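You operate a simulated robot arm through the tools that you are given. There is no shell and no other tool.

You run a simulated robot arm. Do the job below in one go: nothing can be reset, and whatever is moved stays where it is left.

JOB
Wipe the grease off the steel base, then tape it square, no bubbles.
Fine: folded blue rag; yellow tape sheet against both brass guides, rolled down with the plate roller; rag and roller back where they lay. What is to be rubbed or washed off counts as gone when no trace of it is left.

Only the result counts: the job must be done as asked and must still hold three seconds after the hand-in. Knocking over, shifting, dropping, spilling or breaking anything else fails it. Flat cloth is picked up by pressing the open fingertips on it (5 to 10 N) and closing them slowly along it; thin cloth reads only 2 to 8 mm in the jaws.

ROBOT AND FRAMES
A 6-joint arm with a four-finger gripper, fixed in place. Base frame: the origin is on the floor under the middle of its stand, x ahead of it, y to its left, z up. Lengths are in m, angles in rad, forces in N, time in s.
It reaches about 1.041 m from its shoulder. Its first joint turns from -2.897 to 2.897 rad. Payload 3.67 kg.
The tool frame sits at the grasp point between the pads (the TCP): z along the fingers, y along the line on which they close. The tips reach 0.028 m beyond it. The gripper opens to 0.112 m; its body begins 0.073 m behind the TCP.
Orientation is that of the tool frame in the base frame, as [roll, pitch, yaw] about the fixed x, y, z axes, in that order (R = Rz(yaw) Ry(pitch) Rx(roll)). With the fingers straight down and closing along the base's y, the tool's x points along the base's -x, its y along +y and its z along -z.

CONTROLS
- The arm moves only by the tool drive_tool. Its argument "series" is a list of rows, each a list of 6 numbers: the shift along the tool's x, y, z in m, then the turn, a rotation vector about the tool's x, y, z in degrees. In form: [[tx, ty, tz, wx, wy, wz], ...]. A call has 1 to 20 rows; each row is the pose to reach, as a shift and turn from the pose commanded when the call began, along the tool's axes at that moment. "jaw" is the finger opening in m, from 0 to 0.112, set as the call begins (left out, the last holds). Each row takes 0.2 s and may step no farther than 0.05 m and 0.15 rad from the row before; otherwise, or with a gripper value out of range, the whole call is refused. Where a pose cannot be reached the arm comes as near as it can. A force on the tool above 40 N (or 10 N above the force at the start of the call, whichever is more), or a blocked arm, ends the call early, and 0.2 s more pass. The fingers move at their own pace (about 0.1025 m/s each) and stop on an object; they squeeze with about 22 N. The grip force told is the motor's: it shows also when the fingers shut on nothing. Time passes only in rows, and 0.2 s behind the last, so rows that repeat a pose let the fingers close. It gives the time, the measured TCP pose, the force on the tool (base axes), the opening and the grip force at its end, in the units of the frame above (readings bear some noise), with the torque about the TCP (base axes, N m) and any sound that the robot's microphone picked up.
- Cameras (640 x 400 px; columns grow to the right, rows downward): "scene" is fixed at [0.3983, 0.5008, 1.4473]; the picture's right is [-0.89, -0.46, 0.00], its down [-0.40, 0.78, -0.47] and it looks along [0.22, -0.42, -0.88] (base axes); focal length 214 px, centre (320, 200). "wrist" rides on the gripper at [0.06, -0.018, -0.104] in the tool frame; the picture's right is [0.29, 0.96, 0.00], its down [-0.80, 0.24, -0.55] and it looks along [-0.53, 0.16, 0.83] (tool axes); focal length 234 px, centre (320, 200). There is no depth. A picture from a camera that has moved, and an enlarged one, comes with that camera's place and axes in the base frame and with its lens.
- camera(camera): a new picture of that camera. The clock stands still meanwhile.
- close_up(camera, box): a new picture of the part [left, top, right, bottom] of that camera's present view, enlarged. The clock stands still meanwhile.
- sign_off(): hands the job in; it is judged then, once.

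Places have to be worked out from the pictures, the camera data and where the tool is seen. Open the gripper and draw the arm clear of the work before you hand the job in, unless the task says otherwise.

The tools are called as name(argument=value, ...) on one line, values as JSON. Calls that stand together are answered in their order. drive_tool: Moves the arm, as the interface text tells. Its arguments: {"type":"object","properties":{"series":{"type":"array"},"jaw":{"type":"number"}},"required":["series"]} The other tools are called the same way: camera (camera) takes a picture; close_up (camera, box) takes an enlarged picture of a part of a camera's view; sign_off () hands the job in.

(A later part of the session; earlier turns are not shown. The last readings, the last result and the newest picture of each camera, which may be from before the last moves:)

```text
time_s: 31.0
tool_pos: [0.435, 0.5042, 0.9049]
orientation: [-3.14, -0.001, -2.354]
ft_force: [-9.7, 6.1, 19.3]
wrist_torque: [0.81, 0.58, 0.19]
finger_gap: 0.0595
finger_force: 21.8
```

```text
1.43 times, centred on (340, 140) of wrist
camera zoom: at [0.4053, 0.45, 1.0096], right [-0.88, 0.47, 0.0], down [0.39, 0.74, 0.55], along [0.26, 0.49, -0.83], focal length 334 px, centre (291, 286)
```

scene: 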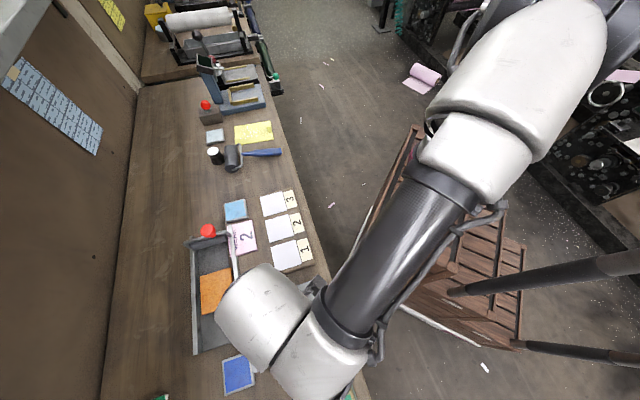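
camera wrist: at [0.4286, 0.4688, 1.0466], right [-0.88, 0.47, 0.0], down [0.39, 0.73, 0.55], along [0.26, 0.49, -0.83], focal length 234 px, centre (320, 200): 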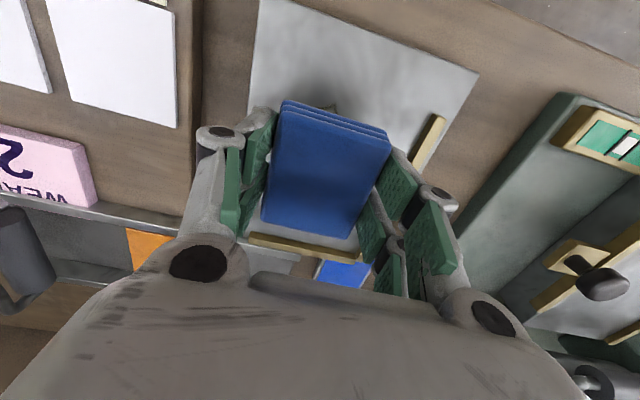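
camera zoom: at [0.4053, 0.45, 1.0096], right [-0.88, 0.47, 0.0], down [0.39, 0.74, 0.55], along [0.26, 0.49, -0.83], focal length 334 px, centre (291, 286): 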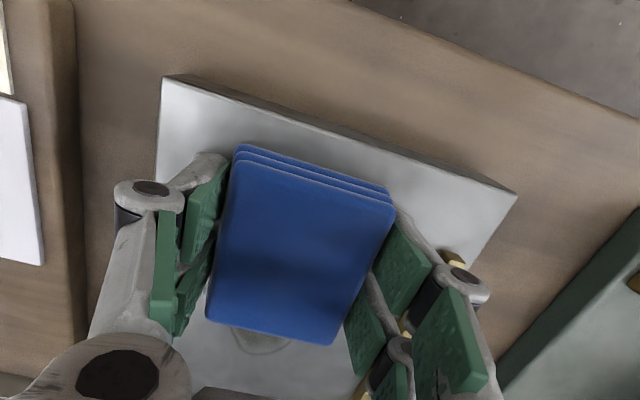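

The remaining spot is fainter and the base has not moved. Force rose to 19 N, so I ease up slightly and do more passes.

drive_tool(series=[[-0.01, 0, -0.0006, 0, 0, 0], [-0.02, 0, -0.0006, 0, 0, 0], [-0.03, 0, -0.0006, 0, 0, 0], [-0.04, 0, -0.0006, 0, 0, 0], [-0.05, 0, -0.0006, 0, 0, 0], [-0.06, 0, -0.0006, 0, 0, 0], [-0.07, 0, -0.0006, 0, 0, 0], [-0.075, 0, -0.0006, 0, 0, 0], [-0.065, 0.002, -0.0006, 0, 0, 0], [-0.055, 0.004, -0.0006, 0, 0, 0], [-0.045, 0.004, -0.0006, 0, 0, 0], [-0.035, 0.004, -0.0006, 0, 0, 0], [-0.045, 0, -0.0006, 0, 0, 0], [-0.055, -0.004, -0.0006, 0, 0, 0], [-0.065, -0.006, -0.0006, 0, 0, 0], [-0.055, -0.006, -0.0006, 0, 0, 0], [-0.045, -0.006, -0.0006, 0, 0, 0], [-0.035, -0.006, -0.0006, 0, 0, 0], [-0.02, -0.003, -0.0006, 0, 0, 0], [0, 0, -0.0006, 0, 0, 0]])

close_up(camera="wrist", box=[200, 0, 480, 280])

```text
time_s: 35.2
tool_pos: [0.4377, 0.5045, 0.9054]
orientation: [-3.14, 0.0, -2.353]
ft_force: [2.1, -0.2, 8.2]
wrist_torque: [0.24, 0.1, -0.03]
finger_gap: 0.0596
finger_force: 21.7
```

```text
1.43 times, centred on (340, 140) of wrist
camera zoom: at [0.4063, 0.4501, 1.0096], right [-0.88, 0.47, 0.0], down [0.39, 0.73, 0.55], along [0.26, 0.49, -0.83], focal length 334 px, centre (291, 286)
```

zoom: 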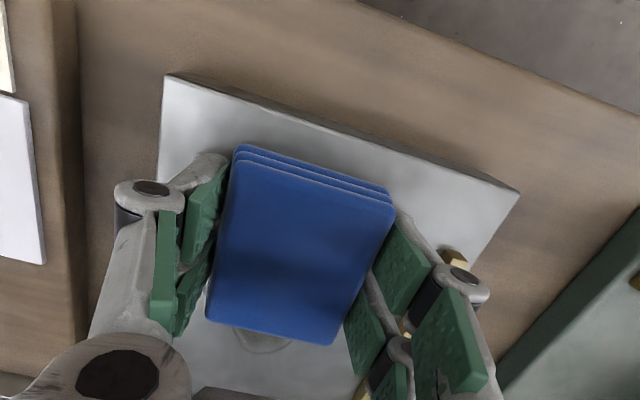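

I lift and go back to the viewing pose to see what is left of the grease.

drive_tool(series=[[0, 0, -0.03, 0, 0, 0], [0, 0, -0.07, 0, 0, 0], [-0.02, 0.001, -0.11, 0, 0, 0], [-0.05, 0.002, -0.145, 0, 0, 0], [-0.08, 0.003, -0.18, 0, 0, 0], [-0.1, 0.0035, -0.22, 0, 0, 0], [-0.11, 0.0035, -0.265, 0, 0, 0], [-0.11, 0.0035, -0.27, 0, 0, 0]])

close_up(camera="wrist", box=[240, 0, 440, 125])

```text
time_s: 37.0
tool_pos: [0.5148, 0.5843, 1.1734]
orientation: [-3.138, -0.002, -2.357]
ft_force: [0.8, -0.4, -0.9]
wrist_torque: [-0.04, -0.02, 0.01]
finger_gap: 0.0592
finger_force: 22.2
```

```text
3.20 times, centred on (340, 62) of wrist
camera zoom: at [0.4837, 0.531, 1.2784], right [-0.88, 0.47, 0.0], down [0.39, 0.74, 0.55], along [0.26, 0.48, -0.83], focal length 749 px, centre (256, 640)
```

zoom: 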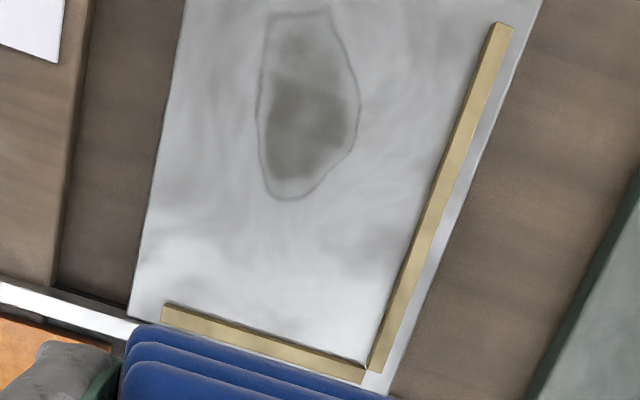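

Grease is fading but still visible, more so on its far half. I go back down and rub with longer passes over it, centred further back.

drive_tool(series=[[0.02, -0.001, 0.045, 0, 0, 0], [0.04, -0.002, 0.09, 0, 0, 0], [0.06, -0.003, 0.135, 0, 0, 0], [0.075, -0.0035, 0.18, 0, 0, 0], [0.075, -0.0035, 0.22, 0, 0, 0], [0.075, -0.0035, 0.25, 0, 0, 0], [0.075, -0.0035, 0.262, 0, 0, 0], [0.075, -0.0035, 0.266, 0, 0, 0], [0.075, -0.0035, 0.268, 0, 0, 0], [0.075, -0.0035, 0.2695, 0, 0, 0], [0.075, -0.0035, 0.2695, 0, 0, 0]])

```text
time_s: 39.4
tool_pos: [0.4621, 0.5292, 0.9055]
orientation: [-3.139, -0.002, -2.356]
ft_force: [0.1, -0.1, 0.6]
wrist_torque: [0.06, 0.04, 0.01]
finger_gap: 0.059
finger_force: 21.6
```

Just touching. I press in slightly and start long strokes across the spot.

drive_tool(series=[[0, 0, 0.0007, 0, 0, 0], [-0.01, 0, 0.0007, 0, 0, 0], [-0.02, 0, 0.0007, 0, 0, 0], [-0.03, 0, 0.0007, 0, 0, 0], [-0.042, 0, 0.0007, 0, 0, 0], [-0.03, 0, 0.0007, 0, 0, 0], [-0.018, 0, 0.0007, 0, 0, 0], [-0.006, 0, 0.0007, 0, 0, 0], [0.006, 0, 0.0007, 0, 0, 0], [0.018, 0, 0.0007, 0, 0, 0], [0.03, 0, 0.0007, 0, 0, 0], [0.018, -0.003, 0.0007, 0, 0, 0], [0.006, -0.006, 0.0007, 0, 0, 0], [-0.006, -0.006, 0.0007, 0, 0, 0], [-0.018, -0.006, 0.0007, 0, 0, 0], [-0.03, -0.006, 0.0007, 0, 0, 0], [-0.042, -0.006, 0.0007, 0, 0, 0], [-0.03, -0.003, 0.0007, 0, 0, 0], [-0.015, 0, 0.0007, 0, 0, 0], [0, 0, 0.0007, 0, 0, 0]])

drive_tool(series=[[0.01, 0.003, 0.0003, 0, 0, 0], [0.02, 0.006, 0.0003, 0, 0, 0], [0.03, 0.006, 0.0003, 0, 0, 0], [0.018, 0.006, 0.0003, 0, 0, 0], [0.006, 0.006, 0.0003, 0, 0, 0], [-0.006, 0.006, 0.0003, 0, 0, 0], [-0.018, 0.006, 0.0003, 0, 0, 0], [-0.03, 0.006, 0.0003, 0, 0, 0], [-0.042, 0.006, 0.0003, 0, 0, 0], [-0.03, 0.003, 0.0003, 0, 0, 0], [-0.018, 0, 0.0003, 0, 0, 0], [-0.006, 0, 0.0003, 0, 0, 0], [0.006, 0, 0.0003, 0, 0, 0], [0.018, 0, 0.0003, 0, 0, 0], [0.006, 0, 0.0003, 0, 0, 0], [-0.006, 0, 0.0003, 0, 0, 0], [-0.018, 0, 0.0003, 0, 0, 0], [-0.03, 0, 0.0003, 0, 0, 0], [-0.015, 0, 0.0003, 0, 0, 0], [0, 0, 0.0003, 0, 0, 0]])

```text
time_s: 42.0
tool_pos: [0.4433, 0.5108, 0.9046]
orientation: [-3.139, -0.008, -2.35]
ft_force: [-3.3, -0.9, 11.4]
wrist_torque: [0.47, 0.14, 0.12]
finger_gap: 0.0593
finger_force: 21.8
stopped in row 12: the force on the tool passed its limit at 46 N (the readings are from after the stop); the commanded pose is now the measured one
```

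```text
time_s: 43.3
tool_pos: [0.4363, 0.5131, 0.9051]
orientation: [-3.14, -0.006, -2.351]
ft_force: [-1.4, -1.2, 8.4]
wrist_torque: [0.35, 0.07, 0.06]
finger_gap: 0.0593
finger_force: 21.5
stopped in row 6: the force on the tool passed its limit at 41 N (the readings are from after the stop); the commanded pose is now the measured one
```

Reversals caused force spikes and the tool picked up a small tilt. I lift 1 mm, take the tilt out, and look.

drive_tool(series=[[0, 0, -0.002, 0, -0.17, 0], [0, 0, -0.003, 0, -0.34, 0], [0.02, -0.003, -0.003, 0, -0.34, 0], [0.035, -0.004, -0.003, 0, -0.34, 0], [0.035, -0.004, -0.003, 0, -0.34, 0]])

close_up(camera="wrist", box=[200, 0, 480, 280])

```text
time_s: 44.5
tool_pos: [0.4135, 0.4856, 0.9079]
orientation: [-3.138, -0.004, -2.351]
ft_force: [0.0, 0.5, -0.5]
wrist_torque: [0.04, -0.03, 0.06]
finger_gap: 0.0595
finger_force: 22.3
```

```text
1.43 times, centred on (340, 140) of wrist
camera zoom: at [0.3836, 0.4314, 1.0123], right [-0.88, 0.47, 0.0], down [0.39, 0.74, 0.55], along [0.26, 0.49, -0.83], focal length 334 px, centre (291, 286)
```

zoom: 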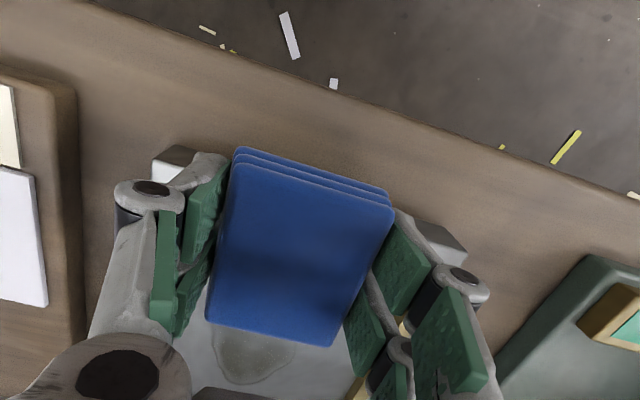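

The remaining patch is the far half, centred near (0.470,0.542). I lift slightly, move outward over it, and level the tool.

drive_tool(series=[[0, 0, -0.006, 0, 0, 0], [-0.03, 0, -0.006, 0, -0.1, 0.1], [-0.06, 0, -0.006, 0, -0.2, 0.2], [-0.086, 0, -0.006, 0, -0.2, 0.25], [-0.086, 0, 0, 0, -0.2, 0.25], [-0.086, 0, 0.001, 0, -0.2, 0.25], [-0.086, 0, 0.002, 0, -0.2, 0.25]])

drive_tool(series=[[0, 0, 0.0007, 0, 0, 0], [0, 0, 0.0007, 0, 0, 0]])

```text
time_s: 46.1
tool_pos: [0.4754, 0.5458, 0.9051]
orientation: [-3.138, 0.001, -2.356]
ft_force: [-0.1, -0.1, -1.3]
wrist_torque: [0.02, 0.01, 0.03]
finger_gap: 0.0595
finger_force: 21.4
```

```text
time_s: 46.7
tool_pos: [0.4758, 0.5461, 0.9058]
orientation: [-3.138, 0.002, -2.356]
ft_force: [0.0, -3.4, 6.2]
wrist_torque: [0.07, 0.22, 0.1]
finger_gap: 0.0595
finger_force: 22.3
```

Light contact (6 N). I rub back and forth over the far half with shorter 7 mm steps.

drive_tool(series=[[0.007, 0, 0.0001, 0, 0, 0], [0.014, 0, 0.0001, 0, 0, 0], [0.021, 0, 0.0001, 0, 0, 0], [0.028, 0, 0.0001, 0, 0, 0], [0.021, 0, 0.0001, 0, 0, 0], [0.014, 0, 0.0001, 0, 0, 0], [0.007, 0, 0.0001, 0, 0, 0], [0, 0, 0.0001, 0, 0, 0], [-0.007, 0, 0.0001, 0, 0, 0], [-0.014, 0, 0.0001, 0, 0, 0], [-0.021, 0, 0.0001, 0, 0, 0], [-0.014, 0, 0.0001, 0, 0, 0], [-0.007, 0, 0.0001, 0, 0, 0], [0, 0, 0.0001, 0, 0, 0], [0.007, 0, 0.0001, 0, 0, 0], [0.014, 0, 0.0001, 0, 0, 0], [0.021, 0, 0.0001, 0, 0, 0], [0.028, 0, 0.0001, 0, 0, 0], [0.035, 0, 0.0001, 0, 0, 0], [0.035, 0, 0.0001, 0, 0, 0]])

close_up(camera="wrist", box=[200, 0, 480, 280])

```text
time_s: 48.1
tool_pos: [0.463, 0.5371, 0.905]
orientation: [-3.139, 0.001, -2.354]
ft_force: [-2.4, -2.7, 10.1]
wrist_torque: [0.18, 0.3, 0.14]
finger_gap: 0.0593
finger_force: 22.0
stopped in row 7: the force on the tool passed its limit at 45 N (the readings are from after the stop); the commanded pose is now the measured one
```

```text
1.43 times, centred on (340, 140) of wrist
camera zoom: at [0.4336, 0.482, 1.0095], right [-0.88, 0.47, 0.0], down [0.39, 0.73, 0.55], along [0.26, 0.49, -0.83], focal length 334 px, centre (291, 286)
```

zoom: 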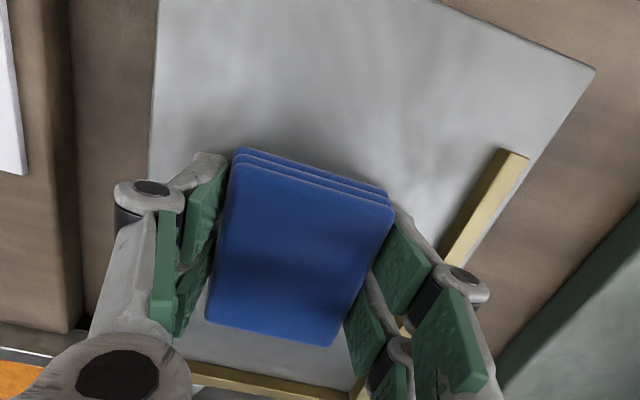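

Spikes come on outward strokes (the rag tends to pivot about the closing axis). I switch to strokes along the closing axis, where it is held rigidly, over the remaining patch.

drive_tool(series=[[0, 0, -0.0025, 0, 0, 0], [-0.008, 0, -0.0025, 0, 0, 0], [-0.008, 0, -0.001, 0, 0, 0], [-0.008, 0, 0.0002, 0, 0, 0], [-0.008, 0, 0.0005, 0, 0, 0]])

drive_tool(series=[[0, -0.006, 0, 0, 0, 0], [0, -0.012, 0, 0, 0, 0], [0, -0.018, 0, 0, 0, 0], [0, -0.012, 0, 0, 0, 0], [0, -0.006, 0, 0, 0, 0], [0, 0, 0, 0, 0, 0], [0, 0.006, 0, 0, 0, 0], [0, 0, 0, 0, 0, 0], [0, -0.006, 0, 0, 0, 0], [0, -0.012, 0, 0, 0, 0], [0, -0.018, 0, 0, 0, 0], [0, -0.012, 0, 0, 0, 0], [0, -0.006, 0, 0, 0, 0], [0, 0, 0, 0, 0, 0], [0, 0.006, 0, 0, 0, 0], [0, 0, 0, 0, 0, 0]])

```text
time_s: 49.4
tool_pos: [0.4704, 0.5432, 0.9053]
orientation: [-3.14, 0.0, -2.353]
ft_force: [7.0, -3.1, 20.4]
wrist_torque: [0.33, 0.49, -0.03]
finger_gap: 0.0594
finger_force: 22.0
```

```text
time_s: 50.5
tool_pos: [0.4782, 0.5318, 0.9059]
orientation: [-3.135, -0.003, -2.356]
ft_force: [1.6, -5.2, 8.7]
wrist_torque: [0.17, 0.18, 0.08]
finger_gap: 0.0594
finger_force: 21.8
stopped in row 5: the force on the tool passed its limit at 42 N (the readings are from after the stop); the commanded pose is now the measured one
```

I pressed too hard (20 N). I ease off to a few newtons and repeat the strokes.

drive_tool(series=[[0, 0, -0.0004, 0, 0, 0], [0, 0.004, -0.0004, 0, 0, 0], [0, 0.008, -0.0004, 0, 0, 0], [0, 0.012, -0.0004, 0, 0, 0], [0, 0.016, -0.0004, 0, 0, 0], [0, 0.02, -0.0004, 0, 0, 0], [0, 0.016, -0.0004, 0, 0, 0], [0, 0.012, -0.0004, 0, 0, 0], [0, 0.008, -0.0004, 0, 0, 0], [0, 0.004, -0.0004, 0, 0, 0], [0, 0, -0.0004, 0, 0, 0]])

close_up(camera="wrist", box=[200, 0, 480, 280])

```text
time_s: 52.9
tool_pos: [0.478, 0.5343, 0.9049]
orientation: [-3.135, 0.0, -2.354]
ft_force: [-7.8, 9.0, 18.6]
wrist_torque: [0.72, 0.66, 0.0]
finger_gap: 0.0595
finger_force: 22.6
```

```text
1.43 times, centred on (340, 140) of wrist
camera zoom: at [0.4472, 0.4793, 1.0098], right [-0.88, 0.47, -0.01], down [0.39, 0.74, 0.55], along [0.27, 0.48, -0.83], focal length 334 px, centre (291, 286)
```

zoom: 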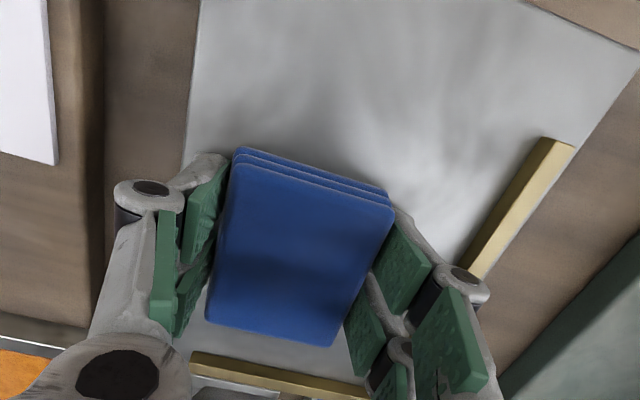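

That pass went through without a stop. I lift to the viewing pose to check what is left.

drive_tool(series=[[0, 0, -0.03, 0, 0, 0], [0, 0.005, -0.07, 0, 0, 0], [-0.02, 0.01, -0.115, 0, 0, 0], [-0.035, 0.012, -0.16, 0, 0, 0], [-0.05, 0.013, -0.205, 0, 0, 0], [-0.06, 0.013, -0.25, 0, 0, 0], [-0.062, 0.013, -0.27, 0, 0, 0], [-0.062, 0.013, -0.27, 0, 0, 0]])

close_up(camera="wrist", box=[240, 0, 440, 125])

```text
time_s: 54.7
tool_pos: [0.5132, 0.5883, 1.1762]
orientation: [-3.132, -0.005, -2.358]
ft_force: [0.3, -0.2, -0.5]
wrist_torque: [-0.04, 0.01, -0.02]
finger_gap: 0.0592
finger_force: 22.1
```

```text
3.20 times, centred on (340, 62) of wrist
camera zoom: at [0.483, 0.5348, 1.2801], right [-0.88, 0.47, -0.01], down [0.39, 0.74, 0.55], along [0.27, 0.48, -0.84], focal length 749 px, centre (256, 640)
```

zoom: 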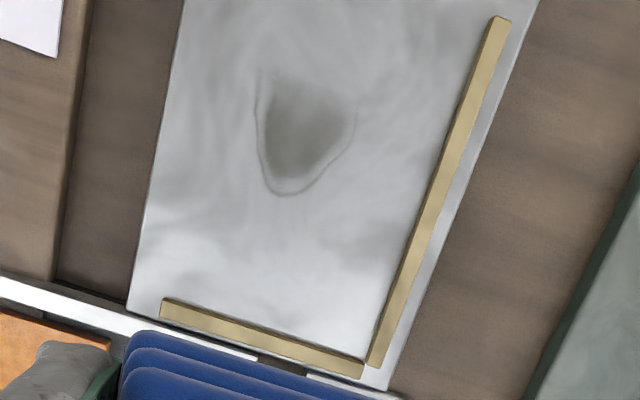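

The near half is clean; the far half is faded but still there, centred near (0.464,0.538). I first level the tool (it had picked up ~0.5° tilt), then come down again just above the patch.

drive_tool(series=[[0, 0, 0, -0.5, -0.28, 0], [0, 0, 0, -0.5, -0.28, 0]])

drive_tool(series=[[0.01, 0, 0.045, 0, 0, 0], [0.02, 0, 0.09, 0, 0, 0], [0.03, -0.001, 0.135, 0, 0, 0], [0.037, -0.002, 0.18, 0, 0, 0], [0.037, -0.002, 0.22, 0, 0, 0], [0.037, -0.002, 0.255, 0, 0, 0], [0.037, -0.002, 0.268, 0, 0, 0], [0.037, -0.002, 0.268, 0, 0, 0]])

```text
time_s: 55.3
tool_pos: [0.5131, 0.5898, 1.1751]
orientation: [-3.141, 0.002, -2.354]
ft_force: [-0.5, -0.6, -0.1]
wrist_torque: [0.03, -0.02, 0.01]
finger_gap: 0.0593
finger_force: 22.1
```

```text
time_s: 57.1
tool_pos: [0.4881, 0.5609, 0.9072]
orientation: [3.141, 0.001, -2.356]
ft_force: [0.5, -0.5, -0.1]
wrist_torque: [0.0, 0.02, 0.01]
finger_gap: 0.0593
finger_force: 21.8
```

Level again and 1–2 mm above the steel. I press lightly to set the force before pulling strokes.

drive_tool(series=[[0, 0, 0.0008, 0, 0, 0], [0, 0, 0.0016, 0, 0, 0], [0, 0, 0.0019, 0, 0, 0]])

```text
time_s: 57.9
tool_pos: [0.4877, 0.5598, 0.9053]
orientation: [-3.141, 0.004, -2.356]
ft_force: [-0.1, -1.9, 3.9]
wrist_torque: [-0.25, -0.01, -0.05]
finger_gap: 0.0595
finger_force: 22.6
```

Contact is on the near/left corner of the rag; I tilt by +0.2° / +0.15° to spread the contact.

drive_tool(series=[[0, 0, 0, 0.2, 0.15, 0], [0, 0, 0.0002, 0.2, 0.15, 0], [0, 0, 0.0002, 0.2, 0.15, 0]])

```text
time_s: 58.7
tool_pos: [0.4875, 0.5615, 0.9048]
orientation: [-3.139, 0.002, -2.358]
ft_force: [1.8, -0.7, 9.5]
wrist_torque: [0.2, 0.32, -0.04]
finger_gap: 0.0593
finger_force: 21.6
```

The torque lever (≈45 mm) lies outside the rag's half width — it looks like the fingertips are touching the steel, i.e. the rag may have been pushed up in the jaws. I check the rag's place in the jaws.

close_up(camera="wrist", box=[200, 60, 480, 280])

close_up(camera="wrist", box=[240, 90, 400, 260])

```text
1.82 times, centred on (340, 170) of wrist
camera zoom: at [0.4575, 0.5059, 1.0095], right [-0.88, 0.47, 0.0], down [0.39, 0.73, 0.55], along [0.26, 0.49, -0.83], focal length 426 px, centre (284, 254)
```

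zoom: 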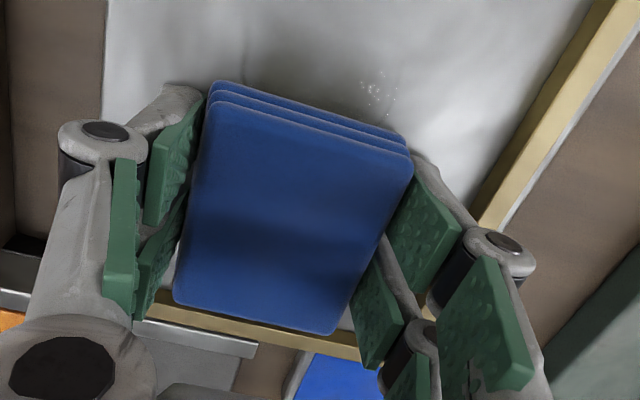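

```text
2.35 times, centred on (320, 175) of wrist
camera zoom: at [0.4575, 0.5059, 1.0095], right [-0.88, 0.47, 0.0], down [0.39, 0.73, 0.55], along [0.26, 0.49, -0.83], focal length 551 px, centre (320, 259)
```

zoom: 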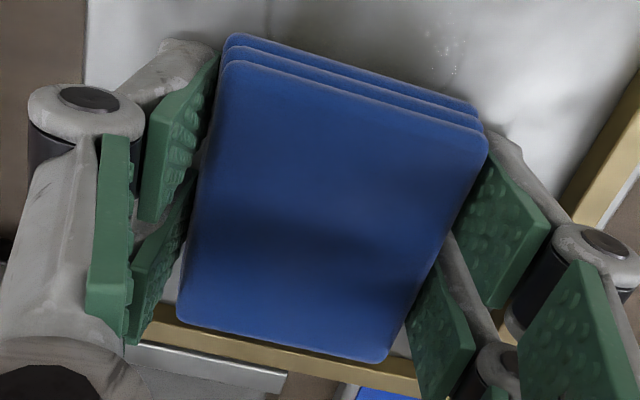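

The rag seems to have pitched a little in the jaws, with the fingertips nearly at the steel. I'll set it down flat on the middle of the steel, release, rise ~8 mm and regrip so more rag protrudes below the tips.

drive_tool(series=[[0, 0, -0.003, -0.2, -0.15, 0], [0.012, 0, -0.003, -0.2, -0.15, 0], [0.025, 0, -0.003, -0.2, -0.15, 0], [0.025, 0, -0.001, -0.2, -0.15, 0], [0.025, 0, -0.0004, -0.2, -0.15, 0], [0.025, 0, -0.0004, -0.2, -0.15, 0]])

drive_tool(series=[[0, 0, 0, 0, 0, 0], [0, 0, 0, 0, 0, 0], [0, 0, 0, 0, 0, 0]], jaw=0.075)

close_up(camera="wrist", box=[200, 60, 480, 280])

```text
time_s: 60.1
tool_pos: [0.4687, 0.544, 0.9055]
orientation: [3.141, 0.001, -2.356]
ft_force: [-0.1, -0.3, 0.1]
wrist_torque: [0.02, 0.01, -0.01]
finger_gap: 0.0591
finger_force: 21.5
```

```text
time_s: 60.9
tool_pos: [0.4699, 0.5422, 0.905]
orientation: [3.141, 0.001, -2.355]
ft_force: [-0.5, 0.2, -0.7]
wrist_torque: [-0.01, 0.03, -0.03]
finger_gap: 0.0749
finger_force: 0.1
```

```text
1.82 times, centred on (340, 170) of wrist
camera zoom: at [0.44, 0.4879, 1.0094], right [-0.88, 0.47, 0.0], down [0.39, 0.73, 0.56], along [0.26, 0.49, -0.83], focal length 426 px, centre (284, 254)
```

zoom: 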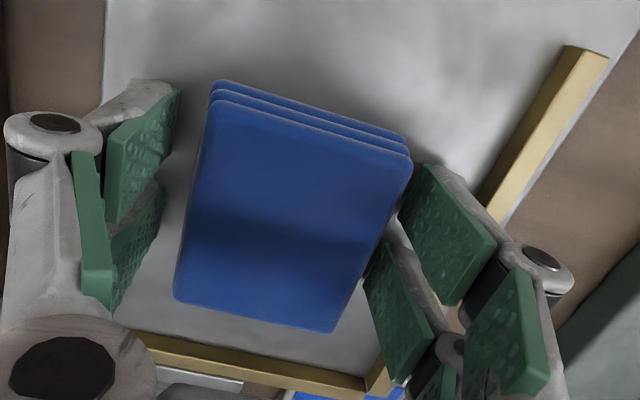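

The rag stayed where it was and lies flat. With the jaws open I probe down to learn where the fingertips really meet the steel.

drive_tool(series=[[0, 0, 0.001, 0, 0, 0], [0, 0, 0.002, 0, 0, 0]])

drive_tool(series=[[0, 0, 0.001, 0, 0, 0], [0, 0, 0.002, 0, 0, 0]])

```text
time_s: 61.5
tool_pos: [0.471, 0.5444, 0.9026]
orientation: [-3.141, 0.002, -2.357]
ft_force: [-1.0, 0.8, 0.9]
wrist_torque: [-0.01, 0.01, 0.02]
finger_gap: 0.0748
finger_force: 0.1
```

```text
time_s: 62.1
tool_pos: [0.4706, 0.543, 0.9021]
orientation: [3.14, 0.004, -2.354]
ft_force: [-1.8, -4.4, 17.4]
wrist_torque: [-0.49, 0.03, -0.03]
finger_gap: 0.0762
finger_force: 8.4
```

Fingertips meet the steel at TCP z≈0.902 with this opening (≈0.9055 when closed on the rag, since the tips extend as they close), so the steel is at z≈0.873 and the fingers were indeed touching. I rise ~15 mm and regrip so the rag protrudes about 11 mm.

drive_tool(series=[[0, 0, -0.005, 0, 0, 0], [0, 0, -0.01, 0, 0, 0], [0, 0, -0.0155, 0, 0, 0], [0, 0, -0.0155, 0, 0, 0]])

drive_tool(series=[[0, 0, 0, 0, 0, 0], [0, 0, 0, 0, 0, 0], [0, 0, 0, 0, 0, 0]], jaw=0.05)

close_up(camera="wrist", box=[200, 60, 480, 280])

```text
time_s: 63.1
tool_pos: [0.4706, 0.5444, 0.9165]
orientation: [-3.14, 0.0, -2.359]
ft_force: [0.3, 0.9, -0.1]
wrist_torque: [0.01, -0.01, 0.01]
finger_gap: 0.0753
finger_force: 0.0
```

```text
time_s: 63.9
tool_pos: [0.4698, 0.5448, 0.917]
orientation: [-3.14, 0.0, -2.357]
ft_force: [0.9, 0.7, -0.5]
wrist_torque: [0.0, 0.01, 0.01]
finger_gap: 0.0596
finger_force: 22.1
```

```text
1.82 times, centred on (340, 170) of wrist
camera zoom: at [0.4397, 0.4887, 1.0205], right [-0.88, 0.47, 0.0], down [0.39, 0.73, 0.56], along [0.26, 0.49, -0.83], focal length 426 px, centre (284, 254)
```

zoom: 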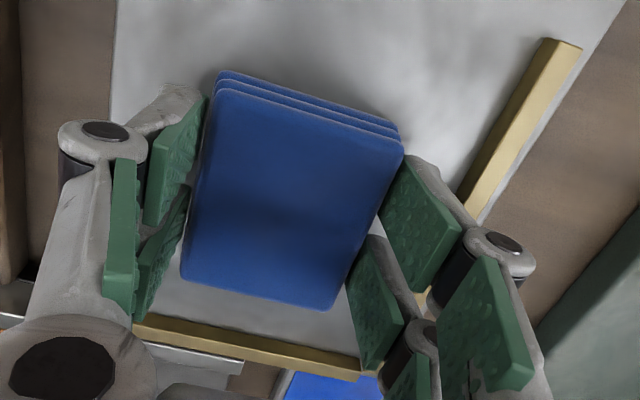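

Regripped lower on the jaws with ~11 mm of rag protruding. I press down gently to see the force response.

drive_tool(series=[[0, 0, 0.0005, 0, 0, 0], [0, 0, 0.001, 0, 0, 0], [0, 0, 0.001, 0, 0, 0]], jaw=0.045)

```text
time_s: 64.7
tool_pos: [0.469, 0.5439, 0.9154]
orientation: [3.139, 0.004, -2.357]
ft_force: [-1.8, -0.1, 7.9]
wrist_torque: [-0.13, 0.01, -0.01]
finger_gap: 0.0593
finger_force: 22.0
```

Good: 8 N with the contact well inside the rag. I rub across the patch now.

drive_tool(series=[[0.007, 0, 0, 0, 0, 0], [0.014, 0, 0, 0, 0, 0], [0.021, 0, 0, 0, 0, 0], [0.028, 0, 0, 0, 0, 0], [0.035, 0, 0, 0, 0, 0], [0.028, 0, 0, 0, 0, 0], [0.021, 0, 0, 0, 0, 0], [0.014, 0, 0, 0, 0, 0], [0.007, 0, 0, 0, 0, 0], [0, 0, 0, 0, 0, 0], [-0.007, 0, 0, 0, 0, 0], [-0.014, 0, 0, 0, 0, 0], [-0.02, 0, 0, 0, 0, 0], [-0.014, 0, 0, 0, 0, 0], [-0.007, 0, 0, 0, 0, 0], [0, 0, 0, 0, 0, 0], [0.007, 0, 0, 0, 0, 0], [0.014, 0, 0, 0, 0, 0], [0.021, 0, 0, 0, 0, 0], [0.021, 0, 0, 0, 0, 0]])

close_up(camera="wrist", box=[200, 0, 480, 280])

```text
time_s: 68.9
tool_pos: [0.4548, 0.5276, 0.9159]
orientation: [-3.14, 0.003, -2.357]
ft_force: [0.9, 2.3, 8.0]
wrist_torque: [0.33, -0.17, 0.0]
finger_gap: 0.0596
finger_force: 21.5
```

```text
1.43 times, centred on (340, 140) of wrist
camera zoom: at [0.4245, 0.4732, 1.02], right [-0.88, 0.47, 0.0], down [0.39, 0.73, 0.56], along [0.26, 0.49, -0.83], focal length 334 px, centre (291, 286)
```

zoom: 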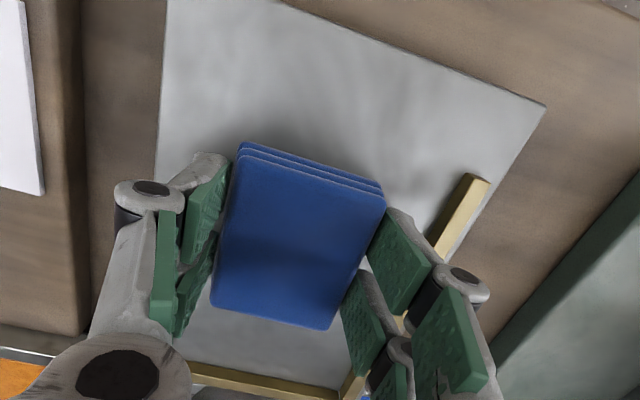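

Smooth now. I do two more lanes to either side.

drive_tool(series=[[-0.004, -0.007, 0, 0, 0, 0], [-0.012, -0.009, 0, 0, 0, 0], [-0.02, -0.009, 0, 0, 0, 0], [-0.028, -0.009, 0, 0, 0, 0], [-0.036, -0.009, 0, 0, 0, 0], [-0.042, -0.006, 0, 0, 0, 0], [-0.042, 0, 0, 0, 0, 0], [-0.042, 0.006, 0, 0, 0, 0], [-0.034, 0.008, 0, 0, 0, 0], [-0.026, 0.008, 0, 0, 0, 0], [-0.018, 0.008, 0, 0, 0, 0], [-0.01, 0.008, 0, 0, 0, 0], [-0.002, 0.008, 0, 0, 0, 0], [0.006, 0.008, 0, 0, 0, 0], [0.014, 0.006, 0, 0, 0, 0], [0.014, 0, 0, 0, 0, 0], [0.006, 0, 0, 0, 0, 0], [-0.002, 0, 0, 0, 0, 0], [-0.01, 0, 0, 0, 0, 0], [-0.01, 0, 0, 0, 0, 0]])

drive_tool(series=[[0, 0, -0.03, 0, 0, 0], [0, 0.002, -0.07, 0, 0, 0], [-0.02, 0.002, -0.115, 0, 0, 0], [-0.035, 0.002, -0.16, 0, 0, 0], [-0.055, 0.002, -0.2, 0, 0, 0], [-0.07, 0.002, -0.24, 0, 0, 0], [-0.075, 0.002, -0.26, 0, 0, 0], [-0.075, 0.002, -0.26, 0, 0, 0]])

close_up(camera="wrist", box=[240, 0, 440, 125])

```text
time_s: 73.1
tool_pos: [0.4631, 0.5361, 0.9161]
orientation: [3.141, 0.004, -2.356]
ft_force: [-1.8, -1.3, 5.4]
wrist_torque: [-0.03, 0.07, -0.03]
finger_gap: 0.0594
finger_force: 21.8
```

```text
time_s: 74.9
tool_pos: [0.5147, 0.5891, 1.1737]
orientation: [-3.141, 0.002, -2.356]
ft_force: [0.8, 0.0, -0.2]
wrist_torque: [0.02, 0.01, -0.02]
finger_gap: 0.0592
finger_force: 21.9
```

```text
3.20 times, centred on (340, 62) of wrist
camera zoom: at [0.4844, 0.5346, 1.2777], right [-0.88, 0.47, 0.0], down [0.39, 0.73, 0.56], along [0.26, 0.49, -0.83], focal length 749 px, centre (256, 640)
```

zoom: 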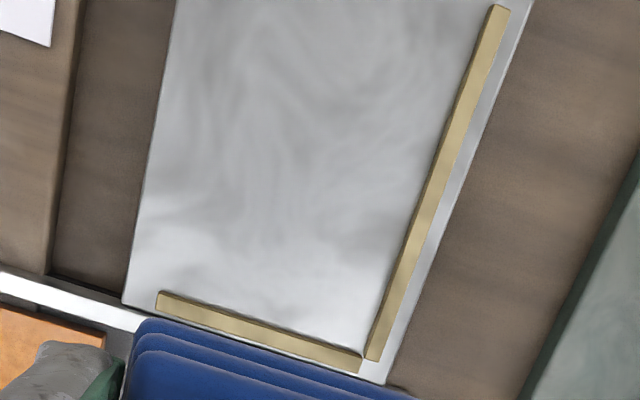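

The grease looks gone. I inspect at higher zoom for any trace.

close_up(camera="wrist", box=[290, 0, 370, 50])

camera(camera="scene")

```text
8.00 times, centred on (330, 25) of wrist
camera zoom: at [0.4844, 0.5346, 1.2777], right [-0.88, 0.47, 0.0], down [0.39, 0.73, 0.56], along [0.26, 0.49, -0.83], focal length 1873 px, centre (240, 1600)
```

zoom: 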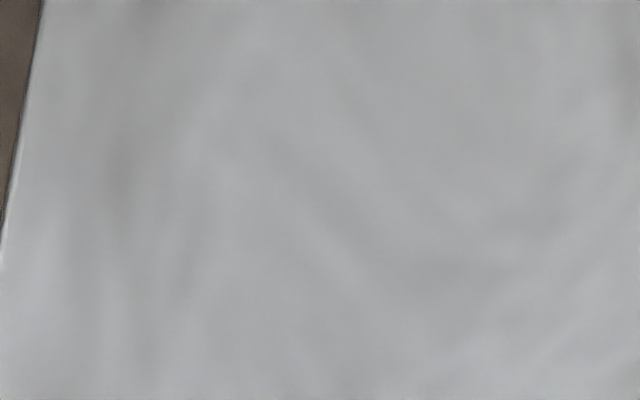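

```text
taken
```

scene: 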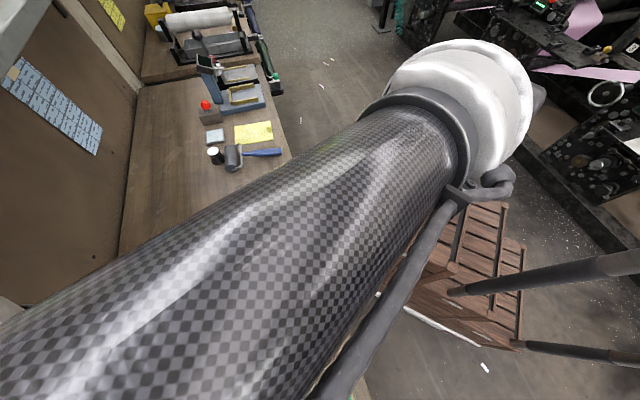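

No trace is visible from here. I carry the rag back toward its place; with the arm away the scene camera can confirm the steel.

drive_tool(series=[[0.008, -0.0419, 0, 0, 0, -0.4], [0.016, -0.0838, 0, 0, 0, -0.9], [0.024, -0.1257, 0.01, 0, 0, -1.3], [0.032, -0.1676, 0.02, 0, 0, -1.7], [0.04, -0.2095, 0.03, 0, 0, -2.2], [0.048, -0.2514, 0.045, 0, 0, -2.6], [0.056, -0.2933, 0.06, 0, 0, -3.0], [0.064, -0.3352, 0.075, 0, 0, -3.4], [0.072, -0.377, 0.09, 0, 0, -3.9], [0.0805, -0.4189, 0.1037, 0, 0, -4.3], [0.0805, -0.4189, 0.1037, 0, 0, -4.3]])

camera(camera="wrist")

close_up(camera="scene", box=[210, 270, 350, 358])

close_up(camera="scene", box=[200, 80, 320, 230])

```text
time_s: 77.3
tool_pos: [0.753, 0.2349, 1.0723]
orientation: [-3.141, 0.002, -2.281]
ft_force: [-0.2, 0.0, -0.4]
wrist_torque: [-0.03, 0.03, -0.02]
finger_gap: 0.0596
finger_force: 22.4
```

```text
taken
camera wrist: at [0.7267, 0.1783, 1.1754], right [-0.91, 0.41, 0.0], down [0.34, 0.76, 0.56], along [0.23, 0.51, -0.83], focal length 234 px, centre (320, 200)
```

wrist: 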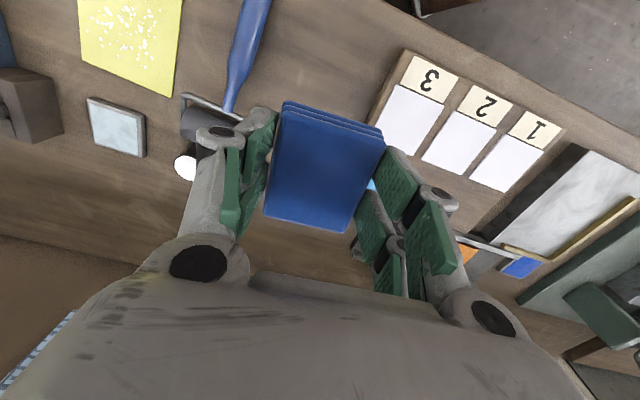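

```text
4.55 times, centred on (280, 314) of scene
camera zoom: at [0.3983, 0.5008, 1.4473], right [-0.89, -0.46, 0.0], down [-0.4, 0.78, -0.47], along [0.22, -0.42, -0.88], focal length 975 px, centre (502, -318)
```

zoom: 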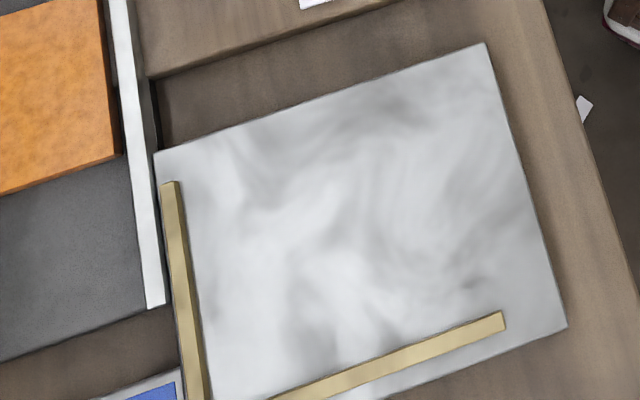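

```text
2.67 times, centred on (260, 155) of scene
camera zoom: at [0.3983, 0.5008, 1.4473], right [-0.89, -0.46, 0.0], down [-0.4, 0.78, -0.47], along [0.22, -0.42, -0.88], focal length 572 px, centre (480, 320)
```

zoom: 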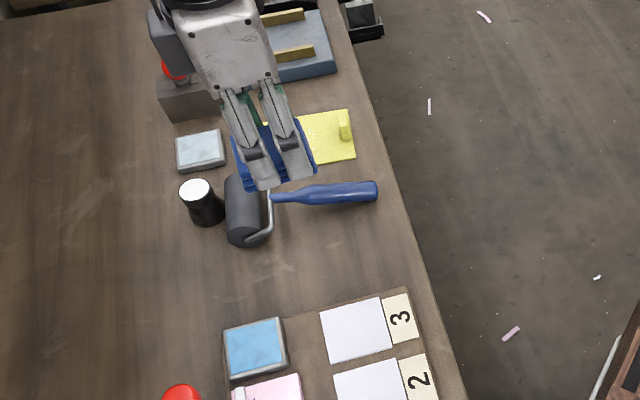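

The steel base is unmoved and appears clean. One more enlarged look at the former grease area from the scene camera.

close_up(camera="scene", box=[260, 285, 324, 325])

close_up(camera="wrist", box=[240, 90, 400, 260])

```text
10.00 times, centred on (292, 305) of scene
camera zoom: at [0.3983, 0.5008, 1.4473], right [-0.89, -0.46, 0.0], down [-0.4, 0.78, -0.47], along [0.22, -0.42, -0.88], focal length 2145 px, centre (600, -850)
```

zoom: 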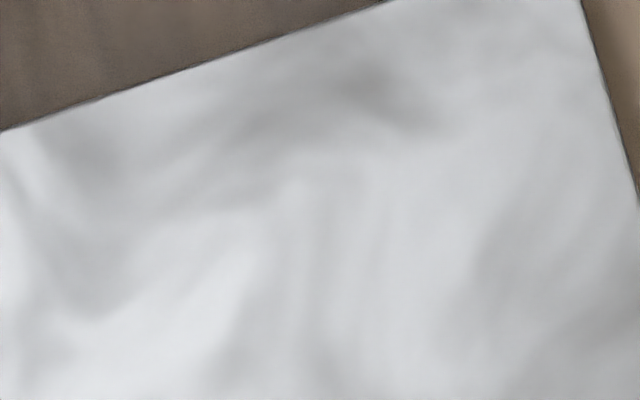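

```text
2.35 times, centred on (320, 175) of wrist
camera zoom: at [0.7267, 0.1783, 1.1754], right [-0.91, 0.41, 0.0], down [0.34, 0.76, 0.56], along [0.23, 0.51, -0.83], focal length 551 px, centre (320, 259)
```

zoom: 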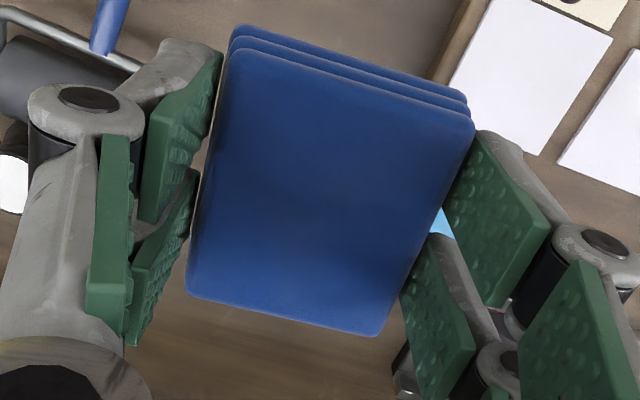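

Steel is clean. The rag sits ~3 mm further out in the jaws than at first, so I compensate, then descend to just above the bench.

drive_tool(series=[[0.0024, 0, 0.045, 0, 0, 0], [0.0024, 0, 0.09, 0, 0, 0], [0.0024, 0, 0.13, 0, 0, 0], [0.0024, 0, 0.16, 0, 0, 0], [0.0024, 0, 0.175, 0, 0, 0], [0.0024, 0, 0.18, 0, 0, 0], [0.0024, 0, 0.18, 0, 0, 0]])

close_up(camera="scene", box=[220, 140, 300, 200])

```text
time_s: 78.9
tool_pos: [0.7518, 0.2337, 0.8927]
orientation: [-3.14, 0.003, -2.282]
ft_force: [0.2, 0.5, 1.0]
wrist_torque: [0.05, 0.0, 0.01]
finger_gap: 0.0594
finger_force: 22.2
```

```text
6.67 times, centred on (260, 170) of scene
camera zoom: at [0.3983, 0.5008, 1.4473], right [-0.89, -0.46, 0.0], down [-0.4, 0.78, -0.47], along [0.22, -0.42, -0.88], focal length 1430 px, centre (720, 400)
```

zoom: 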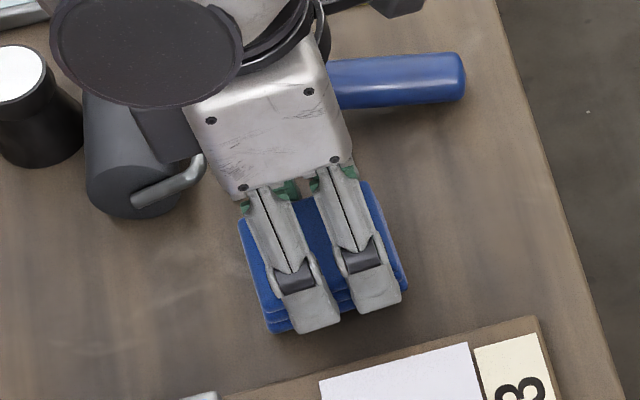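

About 5 mm above the bench. I creep down until the rag touches.

drive_tool(series=[[0, 0, 0.002, 0, 0, 0], [0, 0, 0.004, 0, 0, 0], [0, 0, 0.005, 0, 0, 0]])

drive_tool(series=[[0, 0, 0.001, 0, 0, 0], [0, 0, 0.002, 0, 0, 0]])

close_up(camera="scene", box=[220, 140, 300, 200])

```text
time_s: 79.7
tool_pos: [0.7524, 0.2342, 0.8862]
orientation: [-3.141, 0.001, -2.281]
ft_force: [0.2, 0.5, -0.2]
wrist_torque: [-0.05, -0.01, 0.0]
finger_gap: 0.0593
finger_force: 22.2
```

```text
time_s: 80.3
tool_pos: [0.7532, 0.2351, 0.8862]
orientation: [3.141, 0.005, -2.281]
ft_force: [-0.8, -3.4, 18.2]
wrist_torque: [-0.09, 0.16, -0.01]
finger_gap: 0.0593
finger_force: 22.3
```

```text
6.67 times, centred on (260, 170) of scene
camera zoom: at [0.3983, 0.5008, 1.4473], right [-0.89, -0.46, 0.0], down [-0.4, 0.78, -0.47], along [0.22, -0.42, -0.88], focal length 1430 px, centre (720, 400)
```

zoom: 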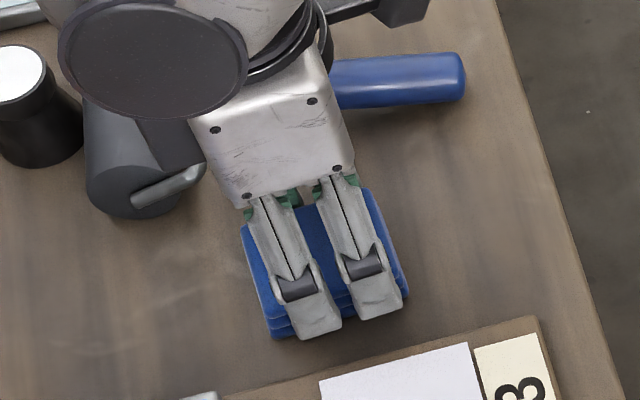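

Rag touches the bench; compared with the original picture it lies about 3–4 mm off. I lift a couple of millimetres, shift by that amount and set it down.

drive_tool(series=[[0, 0, -0.004, 0, 0, 0], [0.003, -0.002, -0.004, 0, 0, 0], [0.003, -0.002, -0.002, 0, 0, 0], [0.003, -0.002, -0.001, 0, 0, 0]])

close_up(camera="scene", box=[220, 140, 300, 200])

```text
time_s: 81.3
tool_pos: [0.7518, 0.2318, 0.8851]
orientation: [3.141, 0.0, -2.281]
ft_force: [-0.2, -0.4, 0.5]
wrist_torque: [0.02, -0.02, -0.02]
finger_gap: 0.0596
finger_force: 22.2
```

```text
6.67 times, centred on (260, 170) of scene
camera zoom: at [0.3983, 0.5008, 1.4473], right [-0.89, -0.46, 0.0], down [-0.4, 0.78, -0.47], along [0.22, -0.42, -0.88], focal length 1430 px, centre (720, 400)
```

zoom: 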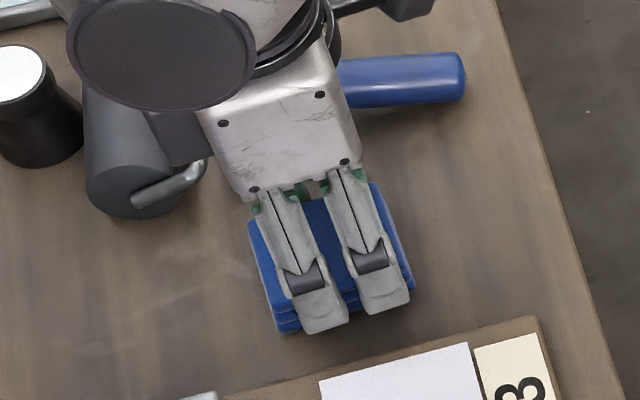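

Rag now matches its original picture position within ~1 mm. I release and lift straight up.

drive_tool(series=[[0, 0, 0, 0, 0, 0], [0, 0, 0, 0, 0, 0]], jaw=0.085)

drive_tool(series=[[0, 0, -0.02, 0, 0, 0], [0, 0, -0.06, 0, 0, 0], [0, 0, -0.11, 0, 0, 0], [0, 0, -0.16, 0, 0, 0], [0, 0, -0.2, 0, 0, 0], [0, 0, -0.2, 0, 0, 0]])

close_up(camera="scene", box=[220, 140, 300, 200])

camera(camera="wrist")

```text
time_s: 81.9
tool_pos: [0.7516, 0.2314, 0.8864]
orientation: [-3.141, 0.001, -2.281]
ft_force: [-0.3, 0.7, -0.5]
wrist_torque: [0.03, -0.03, -0.01]
finger_gap: 0.0851
finger_force: 0.0
```

```text
time_s: 83.3
tool_pos: [0.7518, 0.23, 1.0873]
orientation: [-3.141, 0.001, -2.281]
ft_force: [0.0, -0.7, -0.1]
wrist_torque: [-0.03, 0.06, 0.01]
finger_gap: 0.0851
finger_force: 0.0
```

```text
6.67 times, centred on (260, 170) of scene
camera zoom: at [0.3983, 0.5008, 1.4473], right [-0.89, -0.46, 0.0], down [-0.4, 0.78, -0.47], along [0.22, -0.42, -0.88], focal length 1430 px, centre (720, 400)
```

zoom: 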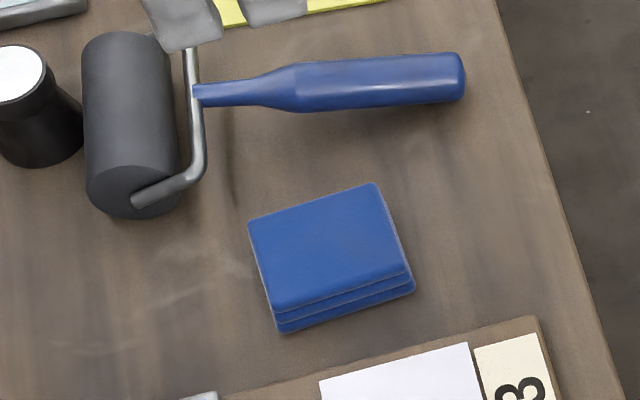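

```text
taken
camera wrist: at [0.7256, 0.1731, 1.1917], right [-0.91, 0.41, 0.0], down [0.34, 0.76, 0.56], along [0.23, 0.51, -0.83], focal length 234 px, centre (320, 200)
```

wrist: 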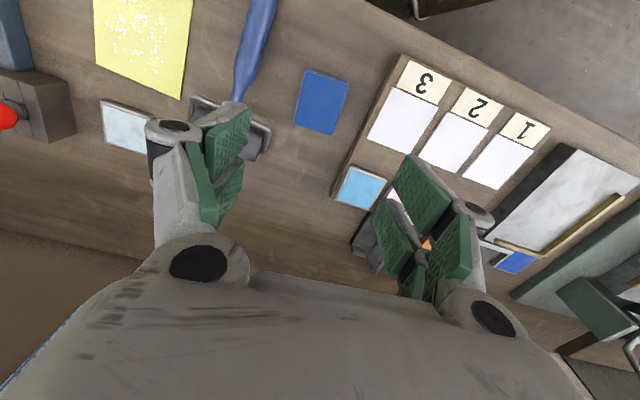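

The rag is back in place. Next is the tape sheet: its tab sits near (0.862,0.0285). I move above it, turning the tool so the jaws close across the tab (along the sheet's long axis) with the camera on the guide‑2 side.

drive_tool(series=[[0.0068, -0.0179, 0.002, 0, 0, 8.25], [0.0135, -0.0358, 0.004, 0, 0, 16.5], [0.0203, -0.0537, 0.006, 0, 0, 24.75], [0.027, -0.0716, 0.008, 0, 0, 33], [0.0338, -0.0895, 0.01, 0, 0, 41.25], [0.0405, -0.1074, 0.015, 0, 0, 49.5], [0.0473, -0.1253, 0.02, 0, 0, 57.75], [0.054, -0.1432, 0.025, 0, 0, 66], [0.0608, -0.1611, 0.03, 0, 0, 74.25], [0.0675, -0.179, 0.04, 0, 0, 82.5], [0.0743, -0.1969, 0.05, 0, 0, 90.75], [0.081, -0.2148, 0.06, 0, 0, 99], [0.081, -0.2148, 0.06, 0, 0, 99]])

camera(camera="wrist")

close_up(camera="scene", box=[200, 60, 320, 200])

```text
time_s: 86.1
tool_pos: [0.8629, 0.0289, 1.0254]
orientation: [3.138, -0.003, 2.276]
ft_force: [-0.5, -1.4, 0.5]
wrist_torque: [0.02, 0.01, -0.01]
finger_gap: 0.0852
finger_force: 0.0
```

```text
taken
camera wrist: at [0.8108, 0.0635, 1.1292], right [0.54, 0.84, 0.0], down [0.7, -0.45, 0.55], along [0.47, -0.3, -0.83], focal length 234 px, centre (320, 200)
```

wrist: 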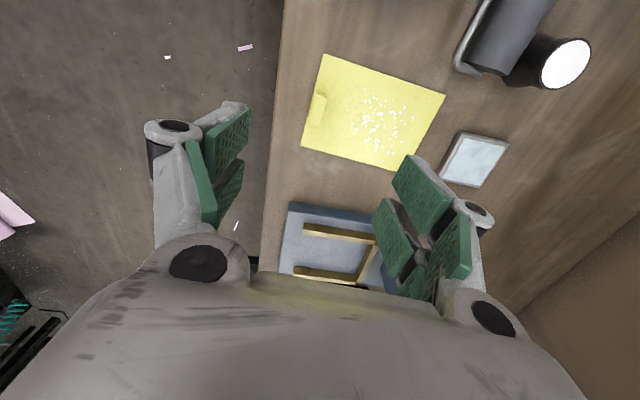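

```text
2.86 times, centred on (260, 130) of scene
camera zoom: at [0.3983, 0.5008, 1.4473], right [-0.89, -0.46, 0.0], down [-0.4, 0.78, -0.47], along [0.22, -0.42, -0.88], focal length 613 px, centre (491, 400)
```

zoom: 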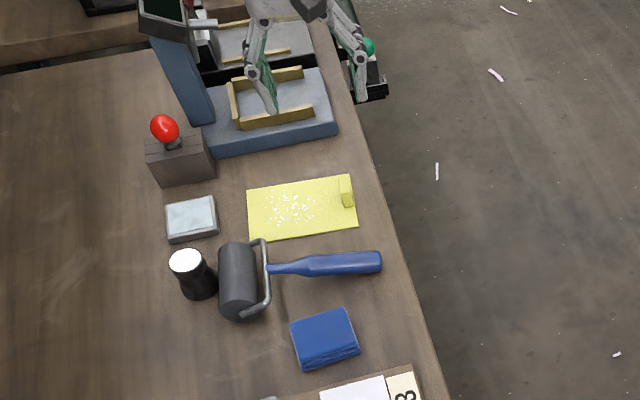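

Good view of the sheet. I zoom in to measure the tab and sheet edges in the tool frame.

close_up(camera="wrist", box=[290, 40, 450, 180])

close_up(camera="wrist", box=[290, 60, 350, 160])

close_up(camera="scene", box=[240, 115, 290, 145])

```text
2.86 times, centred on (370, 110) of wrist
camera zoom: at [0.8108, 0.0635, 1.1292], right [0.54, 0.84, 0.0], down [0.7, -0.45, 0.55], along [0.47, -0.3, -0.83], focal length 669 px, centre (177, 457)
```

zoom: 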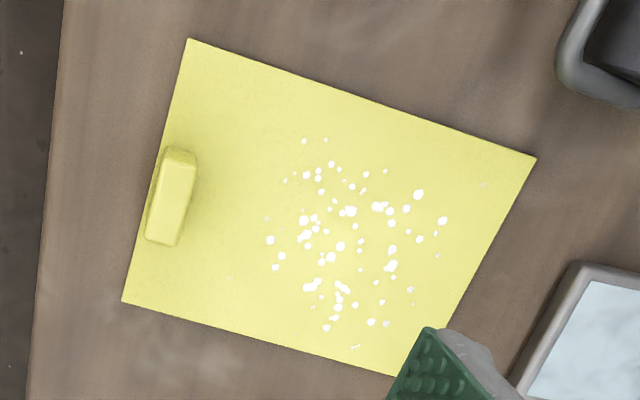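

```text
4.00 times, centred on (320, 110) of wrist
camera zoom: at [0.8108, 0.0635, 1.1292], right [0.54, 0.84, 0.0], down [0.7, -0.45, 0.55], along [0.47, -0.3, -0.83], focal length 937 px, centre (320, 560)
```

zoom: 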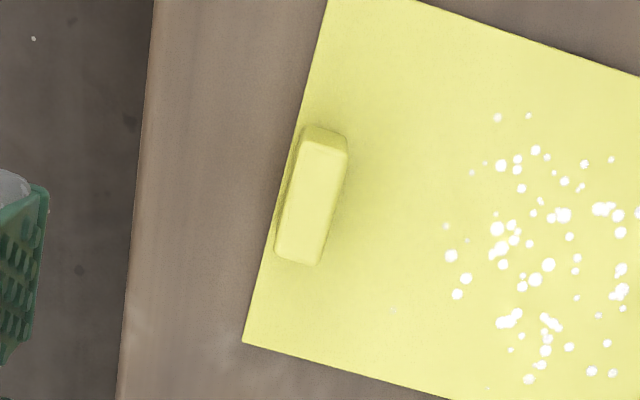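

```text
12.80 times, centred on (265, 130) of scene
camera zoom: at [0.3983, 0.5008, 1.4473], right [-0.89, -0.46, 0.0], down [-0.4, 0.78, -0.47], along [0.22, -0.42, -0.88], focal length 2745 px, centre (1024, 1096)
```

zoom: 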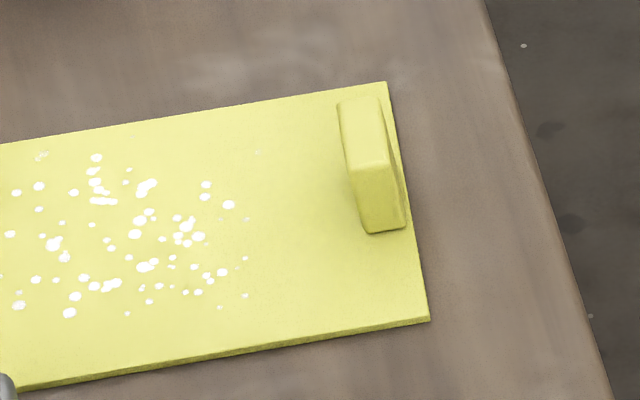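

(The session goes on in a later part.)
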